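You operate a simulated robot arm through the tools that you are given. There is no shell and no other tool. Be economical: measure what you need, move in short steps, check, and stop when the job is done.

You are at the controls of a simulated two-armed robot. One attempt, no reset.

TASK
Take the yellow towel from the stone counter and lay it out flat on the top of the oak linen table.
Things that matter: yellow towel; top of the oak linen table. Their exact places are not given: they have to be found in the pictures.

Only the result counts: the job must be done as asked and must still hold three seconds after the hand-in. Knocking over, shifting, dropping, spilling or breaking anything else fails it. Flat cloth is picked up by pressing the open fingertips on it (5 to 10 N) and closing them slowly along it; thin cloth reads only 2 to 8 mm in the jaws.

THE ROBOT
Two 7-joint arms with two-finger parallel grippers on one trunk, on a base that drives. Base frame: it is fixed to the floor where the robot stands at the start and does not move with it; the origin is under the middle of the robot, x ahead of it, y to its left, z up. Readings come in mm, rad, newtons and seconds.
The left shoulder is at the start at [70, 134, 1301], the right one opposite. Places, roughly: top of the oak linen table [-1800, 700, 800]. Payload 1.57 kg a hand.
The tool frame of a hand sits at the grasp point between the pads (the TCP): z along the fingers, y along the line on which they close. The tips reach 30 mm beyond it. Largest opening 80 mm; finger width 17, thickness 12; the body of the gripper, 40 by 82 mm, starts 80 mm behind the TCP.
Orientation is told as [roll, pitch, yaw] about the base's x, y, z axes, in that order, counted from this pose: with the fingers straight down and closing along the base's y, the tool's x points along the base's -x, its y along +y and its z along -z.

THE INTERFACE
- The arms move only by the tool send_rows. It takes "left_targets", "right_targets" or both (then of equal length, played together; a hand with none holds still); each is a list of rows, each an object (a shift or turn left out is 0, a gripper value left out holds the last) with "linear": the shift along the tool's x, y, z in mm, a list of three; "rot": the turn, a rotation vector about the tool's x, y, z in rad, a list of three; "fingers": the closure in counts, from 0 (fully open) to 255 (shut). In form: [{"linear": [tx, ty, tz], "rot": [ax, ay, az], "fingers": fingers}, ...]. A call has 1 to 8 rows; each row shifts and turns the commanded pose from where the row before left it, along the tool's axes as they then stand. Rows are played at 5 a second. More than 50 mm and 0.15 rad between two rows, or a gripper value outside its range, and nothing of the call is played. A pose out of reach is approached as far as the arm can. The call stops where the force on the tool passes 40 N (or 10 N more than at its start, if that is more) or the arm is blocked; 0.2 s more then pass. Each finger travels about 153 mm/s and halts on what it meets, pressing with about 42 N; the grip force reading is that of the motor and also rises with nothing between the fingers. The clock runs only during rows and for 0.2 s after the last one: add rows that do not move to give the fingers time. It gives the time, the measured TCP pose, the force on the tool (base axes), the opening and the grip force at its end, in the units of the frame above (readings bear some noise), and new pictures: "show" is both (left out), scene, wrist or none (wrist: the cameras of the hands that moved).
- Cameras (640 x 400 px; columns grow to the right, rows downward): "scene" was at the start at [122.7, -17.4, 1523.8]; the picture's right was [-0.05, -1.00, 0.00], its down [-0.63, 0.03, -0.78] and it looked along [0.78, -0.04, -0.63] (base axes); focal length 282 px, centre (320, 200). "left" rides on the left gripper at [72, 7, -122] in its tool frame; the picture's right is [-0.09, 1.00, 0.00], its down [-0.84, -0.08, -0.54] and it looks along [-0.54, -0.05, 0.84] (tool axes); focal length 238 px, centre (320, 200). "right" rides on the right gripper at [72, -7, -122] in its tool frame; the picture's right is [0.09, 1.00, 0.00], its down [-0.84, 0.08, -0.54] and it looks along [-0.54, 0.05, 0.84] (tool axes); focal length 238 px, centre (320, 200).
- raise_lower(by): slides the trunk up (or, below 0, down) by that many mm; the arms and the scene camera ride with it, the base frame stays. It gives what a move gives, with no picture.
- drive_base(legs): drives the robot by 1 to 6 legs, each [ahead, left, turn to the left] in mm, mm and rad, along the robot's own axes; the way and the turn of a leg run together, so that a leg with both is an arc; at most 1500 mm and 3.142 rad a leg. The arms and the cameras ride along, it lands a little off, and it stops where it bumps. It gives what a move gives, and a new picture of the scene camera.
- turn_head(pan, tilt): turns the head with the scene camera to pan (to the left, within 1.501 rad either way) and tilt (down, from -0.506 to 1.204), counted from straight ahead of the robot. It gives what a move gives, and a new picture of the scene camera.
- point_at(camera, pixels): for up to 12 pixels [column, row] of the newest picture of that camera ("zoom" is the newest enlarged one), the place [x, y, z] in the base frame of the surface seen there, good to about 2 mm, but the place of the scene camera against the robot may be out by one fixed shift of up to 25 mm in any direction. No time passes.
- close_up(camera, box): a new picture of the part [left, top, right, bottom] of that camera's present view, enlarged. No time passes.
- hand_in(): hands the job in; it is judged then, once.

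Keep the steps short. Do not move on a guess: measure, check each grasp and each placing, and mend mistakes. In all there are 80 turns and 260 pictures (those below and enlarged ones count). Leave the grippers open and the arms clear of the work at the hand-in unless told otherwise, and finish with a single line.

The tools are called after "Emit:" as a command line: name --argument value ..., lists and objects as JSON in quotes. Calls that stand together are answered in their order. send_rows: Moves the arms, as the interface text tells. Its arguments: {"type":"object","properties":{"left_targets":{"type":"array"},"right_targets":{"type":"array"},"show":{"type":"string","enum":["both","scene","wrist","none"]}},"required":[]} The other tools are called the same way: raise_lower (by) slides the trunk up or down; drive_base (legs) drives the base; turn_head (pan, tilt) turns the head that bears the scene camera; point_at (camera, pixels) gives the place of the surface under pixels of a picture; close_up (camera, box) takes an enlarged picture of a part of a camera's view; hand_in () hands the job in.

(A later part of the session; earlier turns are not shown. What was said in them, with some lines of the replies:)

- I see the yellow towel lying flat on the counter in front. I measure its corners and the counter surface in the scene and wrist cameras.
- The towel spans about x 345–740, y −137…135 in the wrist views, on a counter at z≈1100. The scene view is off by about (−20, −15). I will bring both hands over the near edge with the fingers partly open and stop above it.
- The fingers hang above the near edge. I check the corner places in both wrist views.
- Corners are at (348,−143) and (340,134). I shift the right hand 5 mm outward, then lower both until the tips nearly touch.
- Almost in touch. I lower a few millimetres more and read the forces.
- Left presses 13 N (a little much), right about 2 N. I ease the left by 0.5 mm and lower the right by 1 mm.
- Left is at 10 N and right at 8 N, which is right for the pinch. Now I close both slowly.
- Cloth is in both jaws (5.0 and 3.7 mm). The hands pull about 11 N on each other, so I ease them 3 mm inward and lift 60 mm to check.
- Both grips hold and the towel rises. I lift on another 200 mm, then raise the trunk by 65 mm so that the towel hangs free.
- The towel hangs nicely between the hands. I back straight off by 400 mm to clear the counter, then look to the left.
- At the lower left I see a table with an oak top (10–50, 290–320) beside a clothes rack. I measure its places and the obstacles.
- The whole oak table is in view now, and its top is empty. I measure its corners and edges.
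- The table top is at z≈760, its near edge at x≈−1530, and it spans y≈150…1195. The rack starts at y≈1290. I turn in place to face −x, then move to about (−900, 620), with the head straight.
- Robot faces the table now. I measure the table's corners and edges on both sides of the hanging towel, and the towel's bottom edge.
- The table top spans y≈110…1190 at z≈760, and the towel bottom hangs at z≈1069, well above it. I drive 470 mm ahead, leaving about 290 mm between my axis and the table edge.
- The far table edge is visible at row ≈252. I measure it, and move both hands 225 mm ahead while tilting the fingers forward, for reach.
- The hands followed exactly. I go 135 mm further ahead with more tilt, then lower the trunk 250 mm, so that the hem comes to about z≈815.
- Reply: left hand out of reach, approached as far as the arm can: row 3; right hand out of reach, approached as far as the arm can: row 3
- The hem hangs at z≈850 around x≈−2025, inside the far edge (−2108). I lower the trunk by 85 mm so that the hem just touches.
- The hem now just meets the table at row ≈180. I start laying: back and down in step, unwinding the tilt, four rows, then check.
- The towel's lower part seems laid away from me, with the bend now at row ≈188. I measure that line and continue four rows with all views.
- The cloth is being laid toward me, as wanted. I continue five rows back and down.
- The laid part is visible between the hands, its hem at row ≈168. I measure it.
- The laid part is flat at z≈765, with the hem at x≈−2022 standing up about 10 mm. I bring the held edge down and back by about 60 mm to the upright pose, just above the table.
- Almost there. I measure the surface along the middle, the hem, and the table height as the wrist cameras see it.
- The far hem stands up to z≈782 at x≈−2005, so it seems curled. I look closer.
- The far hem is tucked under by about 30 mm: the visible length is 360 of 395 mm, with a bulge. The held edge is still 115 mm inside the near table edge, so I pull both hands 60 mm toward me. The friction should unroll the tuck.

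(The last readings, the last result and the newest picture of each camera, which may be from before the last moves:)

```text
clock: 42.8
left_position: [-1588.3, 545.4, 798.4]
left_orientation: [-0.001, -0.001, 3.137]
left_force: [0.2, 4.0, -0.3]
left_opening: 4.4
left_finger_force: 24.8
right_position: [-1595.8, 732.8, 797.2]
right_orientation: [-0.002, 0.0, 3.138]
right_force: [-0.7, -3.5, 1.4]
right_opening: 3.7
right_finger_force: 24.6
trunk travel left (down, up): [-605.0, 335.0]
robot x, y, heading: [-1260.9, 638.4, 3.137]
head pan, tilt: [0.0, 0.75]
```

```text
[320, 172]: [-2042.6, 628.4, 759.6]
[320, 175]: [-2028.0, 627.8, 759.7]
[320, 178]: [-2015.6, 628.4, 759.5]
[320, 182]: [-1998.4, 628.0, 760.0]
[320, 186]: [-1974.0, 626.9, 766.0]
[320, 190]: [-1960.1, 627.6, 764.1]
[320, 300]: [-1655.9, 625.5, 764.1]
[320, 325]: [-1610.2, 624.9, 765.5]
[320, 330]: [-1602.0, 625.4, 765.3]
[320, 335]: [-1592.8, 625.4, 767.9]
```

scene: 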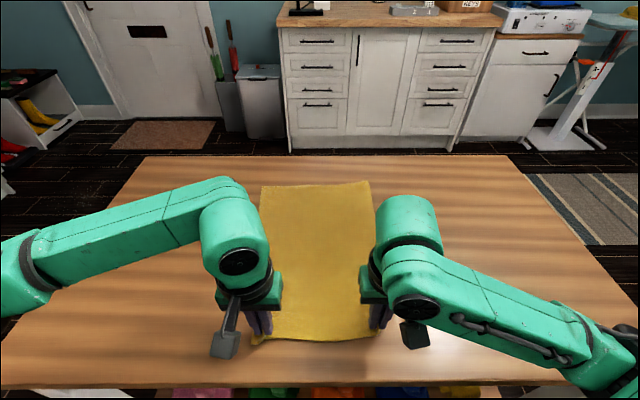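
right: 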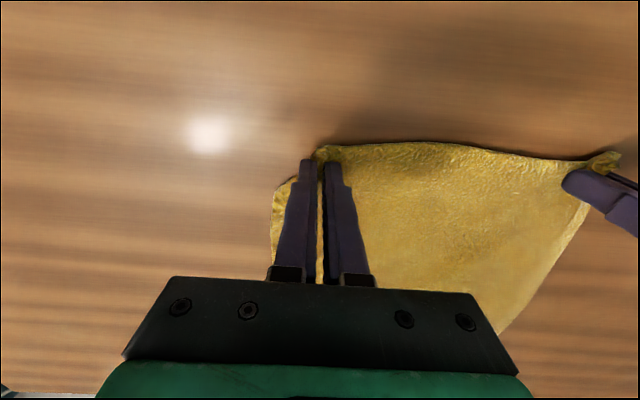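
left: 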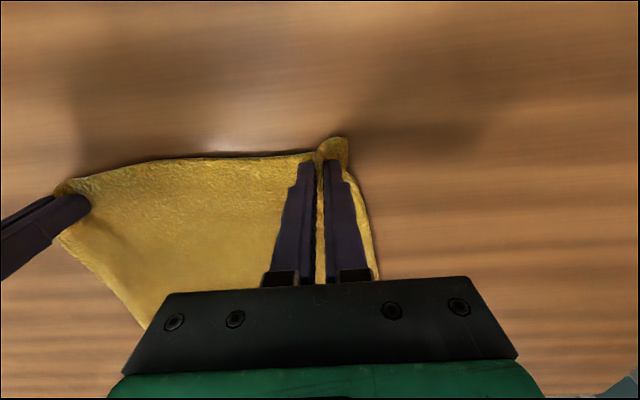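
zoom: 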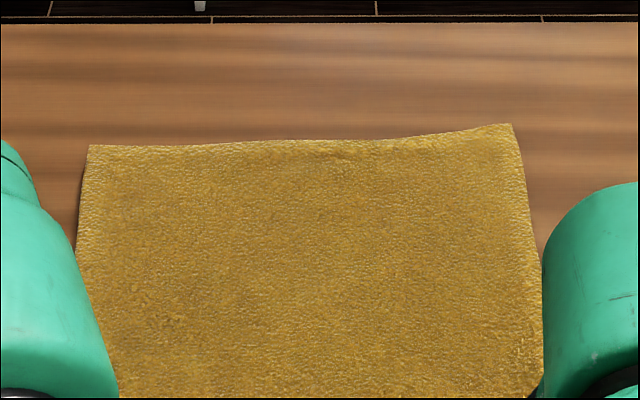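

The tuck is gone: the hem is flat at z≈765 and the length is about 387 mm. Next I lower the pinched near edge onto the table and read the force.

Emit:
send_rows --left_targets '[{"linear": [0, 0, 2]}, {"linear": [0, 0, 1.5]}, {}]' --right_targets '[{"linear": [0, 0, 2]}, {"linear": [0, 0, 1]}, {}]' --show "none"

```text
clock: 43.6
left_position: [-1588.2, 544.8, 795.1]
left_orientation: [-0.003, -0.001, 3.135]
left_force: [-0.1, 5.6, 2.6]
left_opening: 4.4
left_finger_force: 25.1
right_position: [-1596.0, 732.9, 795.6]
right_orientation: [0.002, -0.002, 3.137]
right_force: [-1.0, -8.3, 10.6]
right_opening: 3.6
right_finger_force: 24.9
trunk travel left (down, up): [-605.0, 335.0]
robot x, y, heading: [-1259.4, 635.4, 3.134]
head pan, tilt: [0.0, 0.75]
```

Both touch (2.6 and 10.6 N). I open slowly while lightly pressing, so that the fingers spread the small pleats outward.

Emit:
send_rows --left_targets '[{"linear": [0, 0, 0.8], "fingers": 235}, {"fingers": 215}, {"linear": [0, 0, 0.5], "fingers": 195}, {"fingers": 175}, {"fingers": 155}, {"fingers": 135}, {"fingers": 115}, {}]' --right_targets '[{"linear": [0, 0, 0], "fingers": 235}, {"fingers": 215}, {"linear": [0, 0, 0.5], "fingers": 195}, {"fingers": 175}, {"fingers": 155}, {"fingers": 135}, {"fingers": 115}, {}]'

```text
clock: 45.4
left_position: [-1587.1, 542.9, 794.1]
left_orientation: [-0.005, -0.002, 3.138]
left_force: [0.5, 0.5, 4.4]
left_opening: 40.9
left_finger_force: 0.0
right_position: [-1596.4, 733.4, 794.9]
right_orientation: [-0.002, -0.003, 3.136]
right_force: [-0.2, -3.8, 10.5]
right_opening: 40.2
right_finger_force: 0.1
trunk travel left (down, up): [-605.0, 335.0]
robot x, y, heading: [-1258.6, 634.9, 3.136]
head pan, tilt: [0.0, 0.75]
```

scene: 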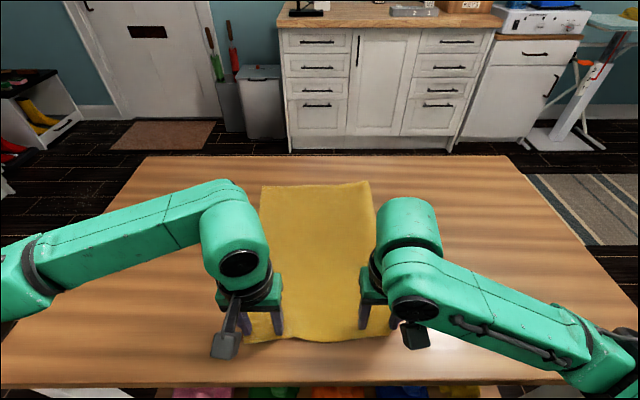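
right: 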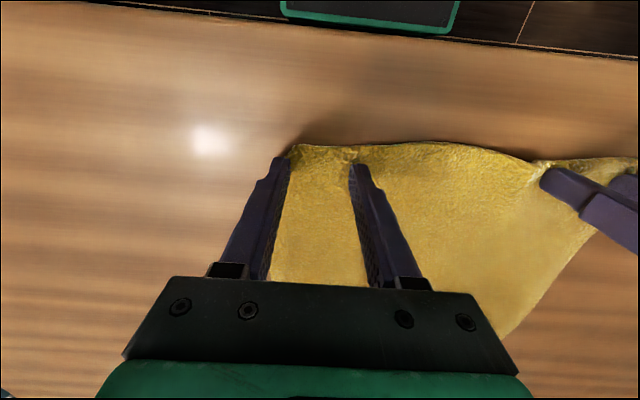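
left: 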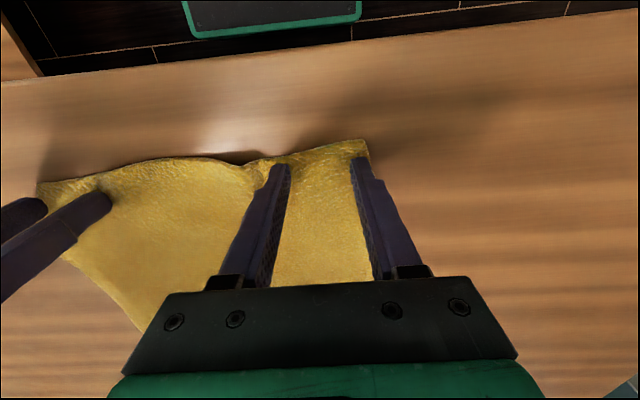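

The pleats have opened. I lift both hands straight up by 150 mm and look.

Emit:
send_rows --left_targets '[{"linear": [0, 0, -6]}, {"linear": [0, 0, -40]}, {"linear": [0, 0, -45]}, {"linear": [0, 15, -45]}, {}]' --right_targets '[{"linear": [0, 0, -6]}, {"linear": [0, 0, -40]}, {"linear": [0, 0, -45]}, {"linear": [0, -15, -45]}, {}]'

Emit:
close_up --camera "scene" --box '[208, 160, 432, 370]'

```text
clock: 46.6
left_position: [-1589.5, 529.2, 929.0]
left_orientation: [-0.002, -0.001, 3.137]
left_force: [-0.8, -0.1, -0.1]
left_opening: 43.9
left_finger_force: 0.0
right_position: [-1597.4, 748.8, 931.5]
right_orientation: [0.002, 0.002, 3.135]
right_force: [0.3, -1.2, 0.3]
right_opening: 44.1
right_finger_force: 0.0
trunk travel left (down, up): [-605.0, 335.0]
robot x, y, heading: [-1260.1, 635.5, 3.134]
head pan, tilt: [0.0, 0.75]
```

scene: 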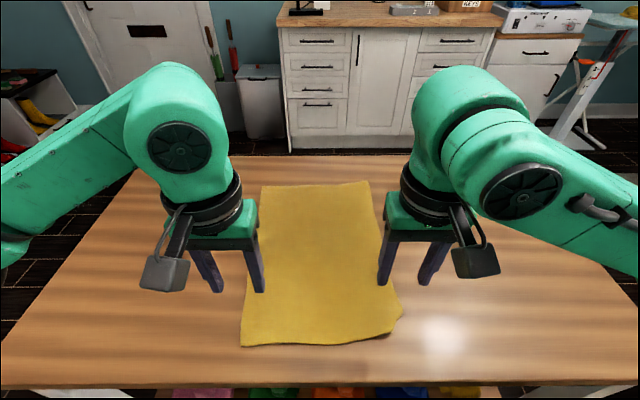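
right: 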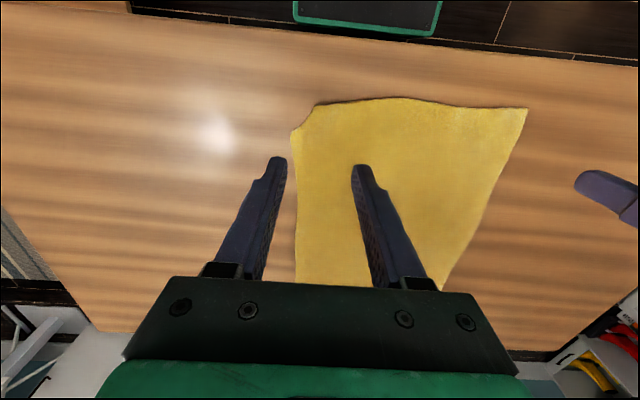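
left: 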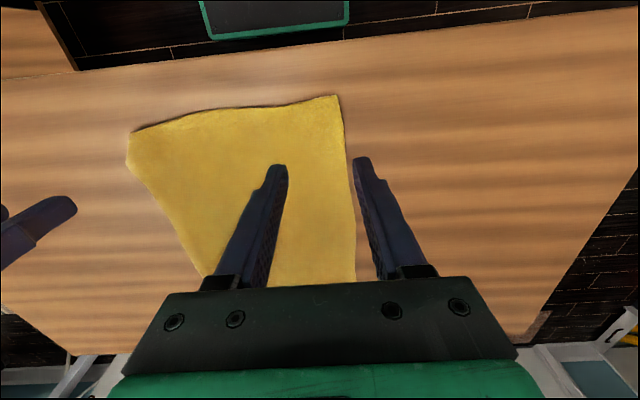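

```text
1.90 times, centred on (320, 265) of scene
```

zoom: 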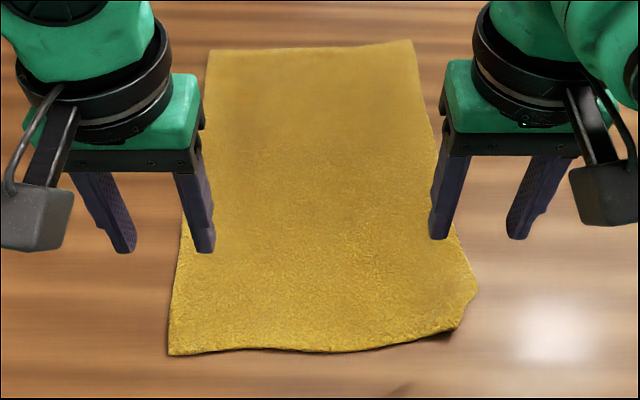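

The towel lies flat, except that the near right corner looks folded under, a diagonal cut at (293,130)–(315,105) in the right view. I look closer and measure.

Emit:
close_up --camera "right" --box '[260, 80, 420, 180]'

Emit:
point_at --camera "right" --pixels '[[294, 131], [315, 107], [303, 124], [305, 135], [325, 115], [400, 101], [400, 115], [524, 110], [340, 140], [450, 150], [296, 230]]'

Emit:
point_at --camera "left" --pixels '[[335, 98], [133, 135], [128, 160], [230, 110], [230, 130], [354, 230]]'

Emit:
point_at --camera "scene" --pixels '[[263, 188], [366, 183], [320, 188], [330, 250], [380, 215], [400, 310], [395, 325], [392, 320], [300, 300], [350, 330], [245, 340], [320, 338]]'

```text
4.00 times, centred on (340, 130) of right
```

zoom: 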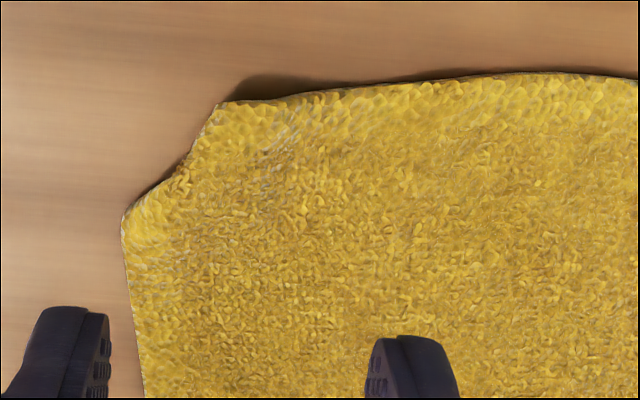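

```text
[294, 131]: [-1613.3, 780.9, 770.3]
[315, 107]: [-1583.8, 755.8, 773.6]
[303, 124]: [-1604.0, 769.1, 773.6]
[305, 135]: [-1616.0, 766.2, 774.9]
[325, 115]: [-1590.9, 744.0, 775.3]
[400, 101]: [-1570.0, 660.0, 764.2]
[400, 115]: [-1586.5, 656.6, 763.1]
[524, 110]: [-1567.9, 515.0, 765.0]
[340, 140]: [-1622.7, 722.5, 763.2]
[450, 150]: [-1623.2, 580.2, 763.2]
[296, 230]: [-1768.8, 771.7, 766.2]
```

```text
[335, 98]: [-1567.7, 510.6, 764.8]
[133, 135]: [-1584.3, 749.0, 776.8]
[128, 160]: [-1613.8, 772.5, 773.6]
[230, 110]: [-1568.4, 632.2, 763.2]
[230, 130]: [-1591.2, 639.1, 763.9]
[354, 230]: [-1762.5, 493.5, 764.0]
```

```text
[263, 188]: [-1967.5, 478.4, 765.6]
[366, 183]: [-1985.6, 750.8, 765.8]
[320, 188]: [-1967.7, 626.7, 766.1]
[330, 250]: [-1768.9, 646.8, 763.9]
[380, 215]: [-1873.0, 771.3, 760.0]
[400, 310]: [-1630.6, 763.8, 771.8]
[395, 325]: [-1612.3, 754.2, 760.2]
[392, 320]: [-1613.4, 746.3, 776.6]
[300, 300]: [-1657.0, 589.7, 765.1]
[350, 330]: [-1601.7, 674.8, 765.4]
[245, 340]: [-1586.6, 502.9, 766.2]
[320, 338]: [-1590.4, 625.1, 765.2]
```

The towel is flat (z≈764) everywhere except the near right corner, where about 30 mm is folded under, standing at z≈775. I will mend it: pinch 40 mm inside the corner, lift, let the flap drop, and lay it outward. First I bring the right hand over (−1625, 738), fingers 35 mm apart.

Emit:
send_rows --right_targets '[{"linear": [-14, 6, 40], "fingers": 143}, {"linear": [-14, 5, 40]}, {"linear": [0, 0, 40]}, {"linear": [0, 0, 12]}, {}]' --show "wrist"

```text
clock: 47.8
left_position: [-1589.3, 530.2, 930.0]
left_orientation: [-0.003, -0.002, 3.136]
left_force: [0.0, -0.7, 0.1]
left_opening: 43.8
left_finger_force: 0.0
right_position: [-1625.0, 737.2, 799.4]
right_orientation: [0.003, -0.001, 3.136]
right_force: [0.4, 0.5, 0.6]
right_opening: 35.2
right_finger_force: 0.0
trunk travel left (down, up): [-605.0, 335.0]
robot x, y, heading: [-1256.6, 638.0, 3.133]
head pan, tilt: [0.0, 0.75]
```

right: 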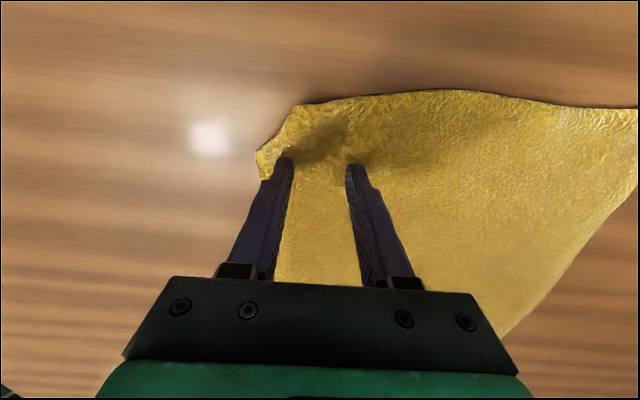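

I lower the right hand to a light press and read the force.

Emit:
send_rows --right_targets '[{"linear": [0, 0, 3]}, {"linear": [0, 0, 1.5]}, {}]' --show "none"

```text
clock: 48.6
left_position: [-1588.9, 531.1, 930.0]
left_orientation: [0.0, -0.002, 3.137]
left_force: [0.0, 0.9, 0.1]
left_opening: 43.9
left_finger_force: 0.0
right_position: [-1625.4, 738.6, 793.3]
right_orientation: [0.003, 0.0, 3.137]
right_force: [0.1, 0.2, 2.0]
right_opening: 35.1
right_finger_force: 0.0
trunk travel left (down, up): [-605.0, 335.0]
robot x, y, heading: [-1258.3, 635.4, 3.134]
head pan, tilt: [0.0, 0.75]
```

2 N so far. I press 1 mm more and close slowly.

Emit:
send_rows --right_targets '[{"linear": [0, 0, 1]}, {"fingers": 160}, {"fingers": 178}, {"fingers": 196}, {"fingers": 214}, {"fingers": 232}, {"fingers": 255}, {}]' --show "wrist"

```text
clock: 50.4
left_position: [-1588.6, 528.4, 930.0]
left_orientation: [-0.003, 0.001, 3.139]
left_force: [-0.8, 0.1, 0.3]
left_opening: 43.8
left_finger_force: 0.1
right_position: [-1624.6, 737.7, 793.1]
right_orientation: [0.002, -0.002, 3.136]
right_force: [-3.3, -1.8, 13.5]
right_opening: 5.6
right_finger_force: 25.5
trunk travel left (down, up): [-605.0, 335.0]
robot x, y, heading: [-1257.6, 640.1, 3.137]
head pan, tilt: [0.0, 0.75]
```

right: 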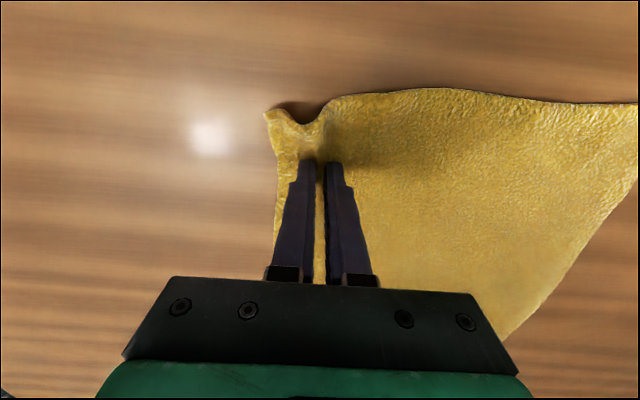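

5.6 mm in the jaws, and the corner already seems to have popped out at (267,112). I lift 45 mm to let it drop free.

Emit:
send_rows --right_targets '[{"linear": [4, -3, -15]}, {"linear": [4, -3, -15]}, {"linear": [4, -3, -15]}, {}]'

Emit:
close_up --camera "right" --box '[240, 80, 400, 180]'

```text
clock: 51.4
left_position: [-1589.5, 529.7, 930.2]
left_orientation: [-0.002, 0.0, 3.136]
left_force: [0.2, -0.9, 0.1]
left_opening: 43.8
left_finger_force: 0.1
right_position: [-1611.5, 747.2, 838.6]
right_orientation: [-0.002, 0.0, 3.137]
right_force: [-0.4, -0.1, -0.3]
right_opening: 4.4
right_finger_force: 24.6
trunk travel left (down, up): [-605.0, 335.0]
robot x, y, heading: [-1259.4, 637.2, 3.141]
head pan, tilt: [0.0, 0.75]
```

scene: 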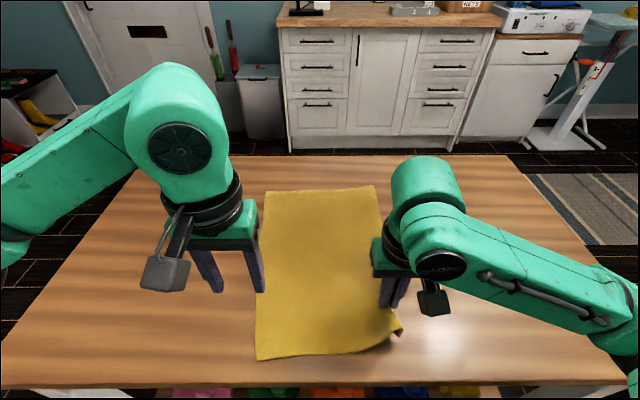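
right: 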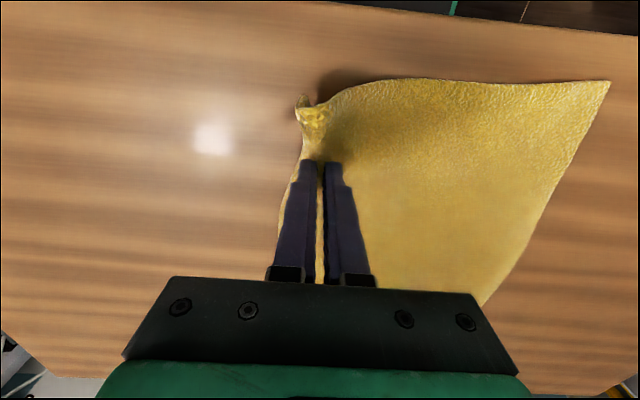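

```text
4.00 times, centred on (320, 130) of right
```

zoom: 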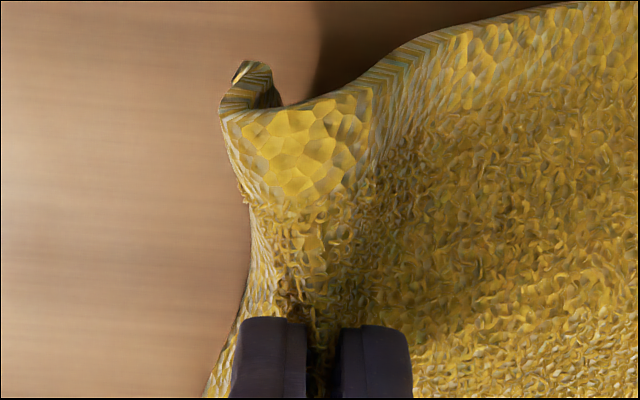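

The corner is free now and hangs down. I lower the hand while moving inward, so that the corner lands outward.

Emit:
send_rows --right_targets '[{"linear": [-5, 4, 15]}, {"linear": [-7, 5, 15]}, {"linear": [-7, 5, 12]}, {"linear": [-3, 2, 3]}, {}]'

Emit:
point_at --camera "scene" --pixels '[[258, 356], [300, 355], [258, 366], [268, 193], [370, 188]]'

```text
clock: 52.6
left_position: [-1588.3, 530.8, 930.6]
left_orientation: [-0.002, -0.005, 3.137]
left_force: [0.5, -0.6, 0.6]
left_opening: 43.8
left_finger_force: 0.0
right_position: [-1634.8, 731.7, 794.9]
right_orientation: [0.002, -0.005, 3.135]
right_force: [1.0, 4.1, 17.9]
right_opening: 4.2
right_finger_force: 24.7
trunk travel left (down, up): [-605.0, 335.0]
robot x, y, heading: [-1260.7, 633.4, 3.138]
head pan, tilt: [0.0, 0.75]
```

scene: 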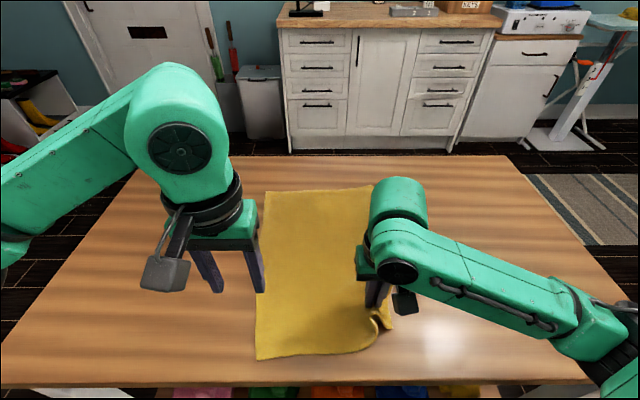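
right: 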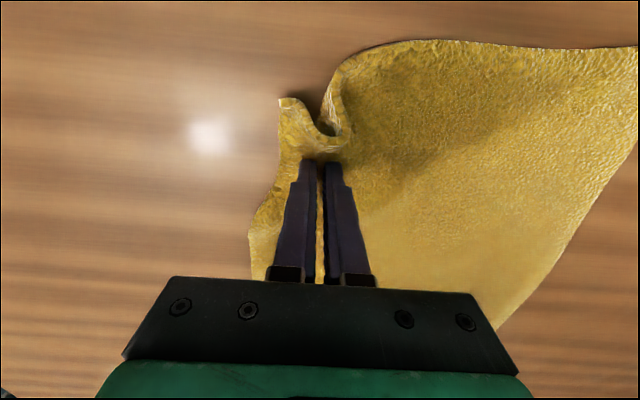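

```text
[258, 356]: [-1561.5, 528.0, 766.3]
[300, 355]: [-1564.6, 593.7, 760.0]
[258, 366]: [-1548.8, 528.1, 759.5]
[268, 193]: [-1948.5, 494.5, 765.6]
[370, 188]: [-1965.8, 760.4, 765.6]
```

The corner is laid outward now, with some slack behind it. I ease the pressure and slide 12 mm outward, then open slowly to spread the pleat.

Emit:
send_rows --right_targets '[{"linear": [2, -4, -1.5]}, {"linear": [3, -4, 0]}, {"linear": [3, -4, 0]}, {"fingers": 230}, {"fingers": 205}, {"fingers": 180}, {"fingers": 155}, {"fingers": 130}]'

```text
clock: 54.4
left_position: [-1588.6, 531.0, 929.1]
left_orientation: [-0.002, -0.003, 3.138]
left_force: [0.3, -0.5, -0.1]
left_opening: 43.9
left_finger_force: 0.0
right_position: [-1625.7, 743.4, 795.2]
right_orientation: [0.002, 0.0, 3.135]
right_force: [0.3, 0.2, 4.1]
right_opening: 36.9
right_finger_force: 0.1
trunk travel left (down, up): [-605.0, 335.0]
robot x, y, heading: [-1254.4, 635.0, 3.137]
head pan, tilt: [0.0, 0.75]
```

scene: 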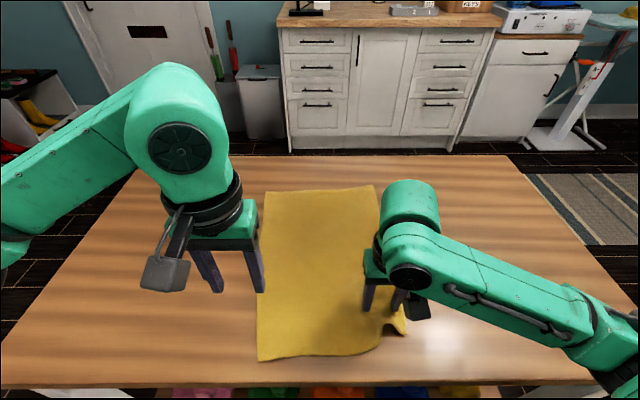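
right: 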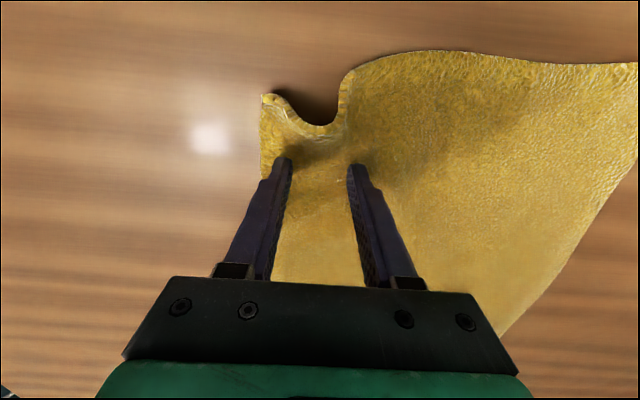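

I lift the right hand off and see how the corner settles.

Emit:
send_rows --right_targets '[{"linear": [0, 0, -8]}, {"linear": [0, 0, -40]}, {"linear": [0, 0, -40]}, {"linear": [0, 0, -40]}, {}, {}]'

Emit:
close_up --camera "right" --box '[240, 50, 560, 250]'

```text
clock: 55.8
left_position: [-1589.2, 529.8, 929.4]
left_orientation: [-0.002, 0.0, 3.137]
left_force: [-0.2, -0.5, 0.1]
left_opening: 43.9
left_finger_force: 0.0
right_position: [-1626.6, 742.8, 922.4]
right_orientation: [0.0, 0.001, 3.136]
right_force: [0.3, -1.0, 0.4]
right_opening: 39.0
right_finger_force: 0.0
trunk travel left (down, up): [-605.0, 335.0]
robot x, y, heading: [-1257.2, 633.8, 3.136]
head pan, tilt: [0.0, 0.75]
```

scene: 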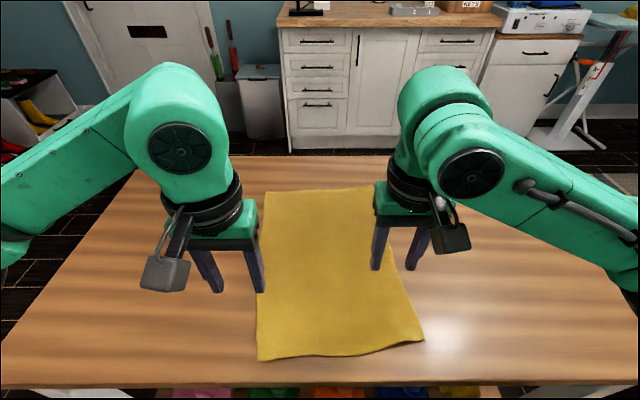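
right: 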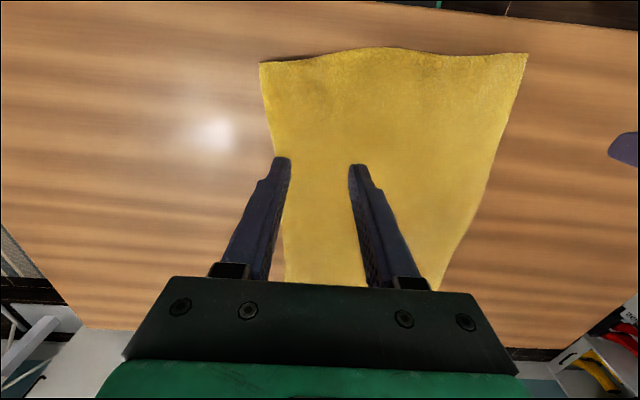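

```text
2.00 times, centred on (400, 150) of right
```

zoom: 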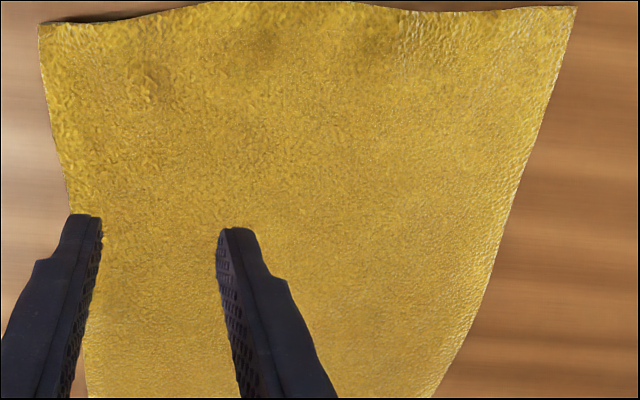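

The corner is out and the towel is a full rectangle again. I move both arms back and outward, clear of the work, then measure heights.

Emit:
send_rows --left_targets '[{"linear": [0, 20, -40]}, {"linear": [0, 40, -30]}, {"linear": [0, 45, -10]}, {"linear": [10, 45, -10]}, {"linear": [10, 45, 0]}, {}]' --right_targets '[{"linear": [0, -20, -40], "fingers": 0}, {"linear": [0, -40, -30]}, {"linear": [0, -45, -10]}, {"linear": [10, -45, -10]}, {"linear": [10, -45, 0]}, {}]' --show "none"

Emit:
turn_head --pan 0 --tilt 0.85

Emit:
close_up --camera "scene" --box '[200, 130, 456, 340]'

```text
clock: 57.2
left_position: [-1577.2, 340.0, 1016.9]
left_orientation: [-0.005, 0.0, 3.136]
left_force: [0.6, 0.5, 0.1]
left_opening: 43.9
left_finger_force: 0.0
left hand out of reach, approached as far as the arm can: row 5
right_position: [-1603.9, 937.4, 1011.6]
right_orientation: [0.003, 0.001, 3.138]
right_force: [-1.1, -0.1, 0.8]
right_opening: 79.9
right_finger_force: 0.1
trunk travel left (down, up): [-605.0, 335.0]
robot x, y, heading: [-1262.4, 633.2, 3.138]
head pan, tilt: [0.0, 0.75]
```

```text
clock: 57.9
left_position: [-1575.8, 340.2, 1018.2]
left_orientation: [-0.002, -0.002, 3.136]
left_force: [0.2, 0.6, 1.0]
left_opening: 43.6
left_finger_force: 0.0
right_position: [-1601.9, 936.9, 1011.7]
right_orientation: [0.002, -0.001, 3.135]
right_force: [-0.7, -0.5, 0.2]
right_opening: 79.9
right_finger_force: 0.0
trunk travel left (down, up): [-605.0, 335.0]
robot x, y, heading: [-1257.8, 637.4, 3.144]
head pan, tilt: [0.0, 0.85]
```

scene: 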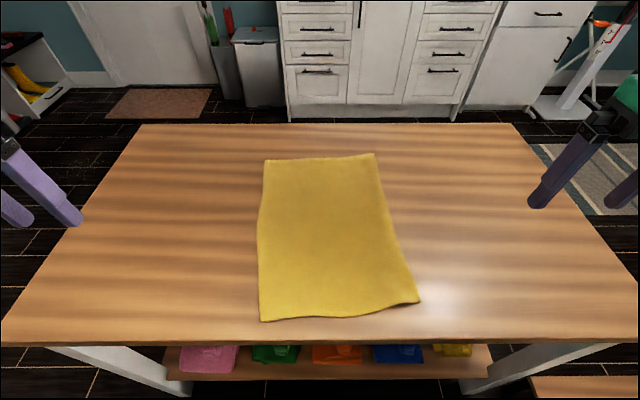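

```text
1.90 times, centred on (328, 235) of scene
```

zoom: 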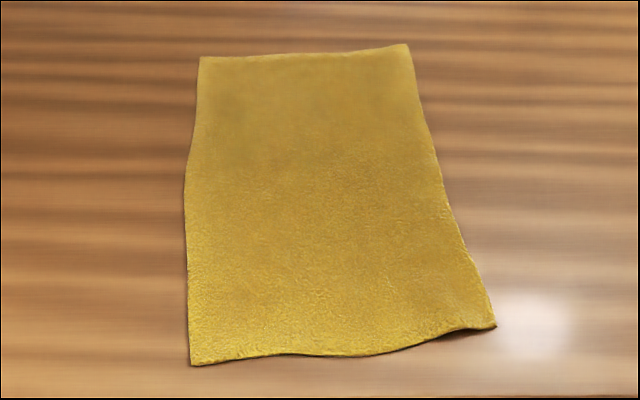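

Emit:
point_at --camera "scene" --pixels '[[266, 161], [373, 156], [262, 319], [416, 300], [340, 312], [320, 170], [320, 230], [270, 240], [395, 265], [375, 300], [400, 290], [320, 300]]'

Emit:
point_at --camera "scene" --pixels '[[350, 305], [385, 295], [405, 298], [260, 220], [385, 210], [300, 310], [320, 338], [320, 345]]'

```text
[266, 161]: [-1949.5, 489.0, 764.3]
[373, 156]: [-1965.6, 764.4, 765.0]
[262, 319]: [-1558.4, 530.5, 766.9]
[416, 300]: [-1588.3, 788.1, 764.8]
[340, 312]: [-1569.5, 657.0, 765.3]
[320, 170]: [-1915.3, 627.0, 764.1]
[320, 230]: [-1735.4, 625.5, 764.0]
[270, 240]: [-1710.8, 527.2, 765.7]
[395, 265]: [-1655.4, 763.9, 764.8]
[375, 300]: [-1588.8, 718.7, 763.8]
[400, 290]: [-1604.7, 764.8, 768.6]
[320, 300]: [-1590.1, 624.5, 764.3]
```

```text
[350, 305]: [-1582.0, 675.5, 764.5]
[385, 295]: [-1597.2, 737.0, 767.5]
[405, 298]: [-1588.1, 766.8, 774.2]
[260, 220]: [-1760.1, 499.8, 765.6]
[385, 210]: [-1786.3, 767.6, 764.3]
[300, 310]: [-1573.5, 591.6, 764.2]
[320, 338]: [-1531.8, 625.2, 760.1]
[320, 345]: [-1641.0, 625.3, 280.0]
```

All four corners are out, about 390 × 270 mm. The cloth lies at z≈764–768 almost throughout, with one small ripple of about 10 mm at the near right corner, and it is at least 25 mm inside the table edge. I fully open the left gripper and let things settle.

Emit:
send_rows --left_targets '[{"fingers": 0}, {}, {}, {}]' --show "scene"

```text
clock: 58.9
left_position: [-1576.4, 340.2, 1018.2]
left_orientation: [-0.002, -0.002, 3.135]
left_force: [-0.4, 0.1, -0.3]
left_opening: 80.0
left_finger_force: 0.0
right_position: [-1603.1, 937.0, 1012.3]
right_orientation: [0.002, -0.001, 3.136]
right_force: [0.0, 0.0, 0.9]
right_opening: 80.0
right_finger_force: 0.1
trunk travel left (down, up): [-605.0, 335.0]
robot x, y, heading: [-1255.9, 636.3, 3.14]
head pan, tilt: [0.0, 0.85]
```

scene: 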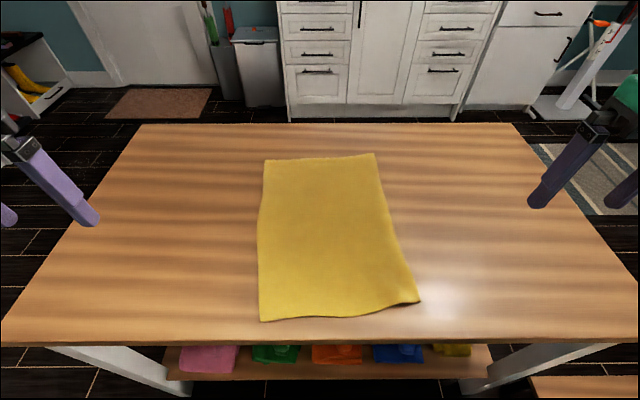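

The towel lies flat on the table, both grippers are open and the arms are clear, so I hand in.

Emit:
hand_in

```text
The job is handed in.
```

The yellow towel is laid out flat on top of the oak linen table, apart from one small ripple of about 10 mm at the near right corner, and the job is handed in.
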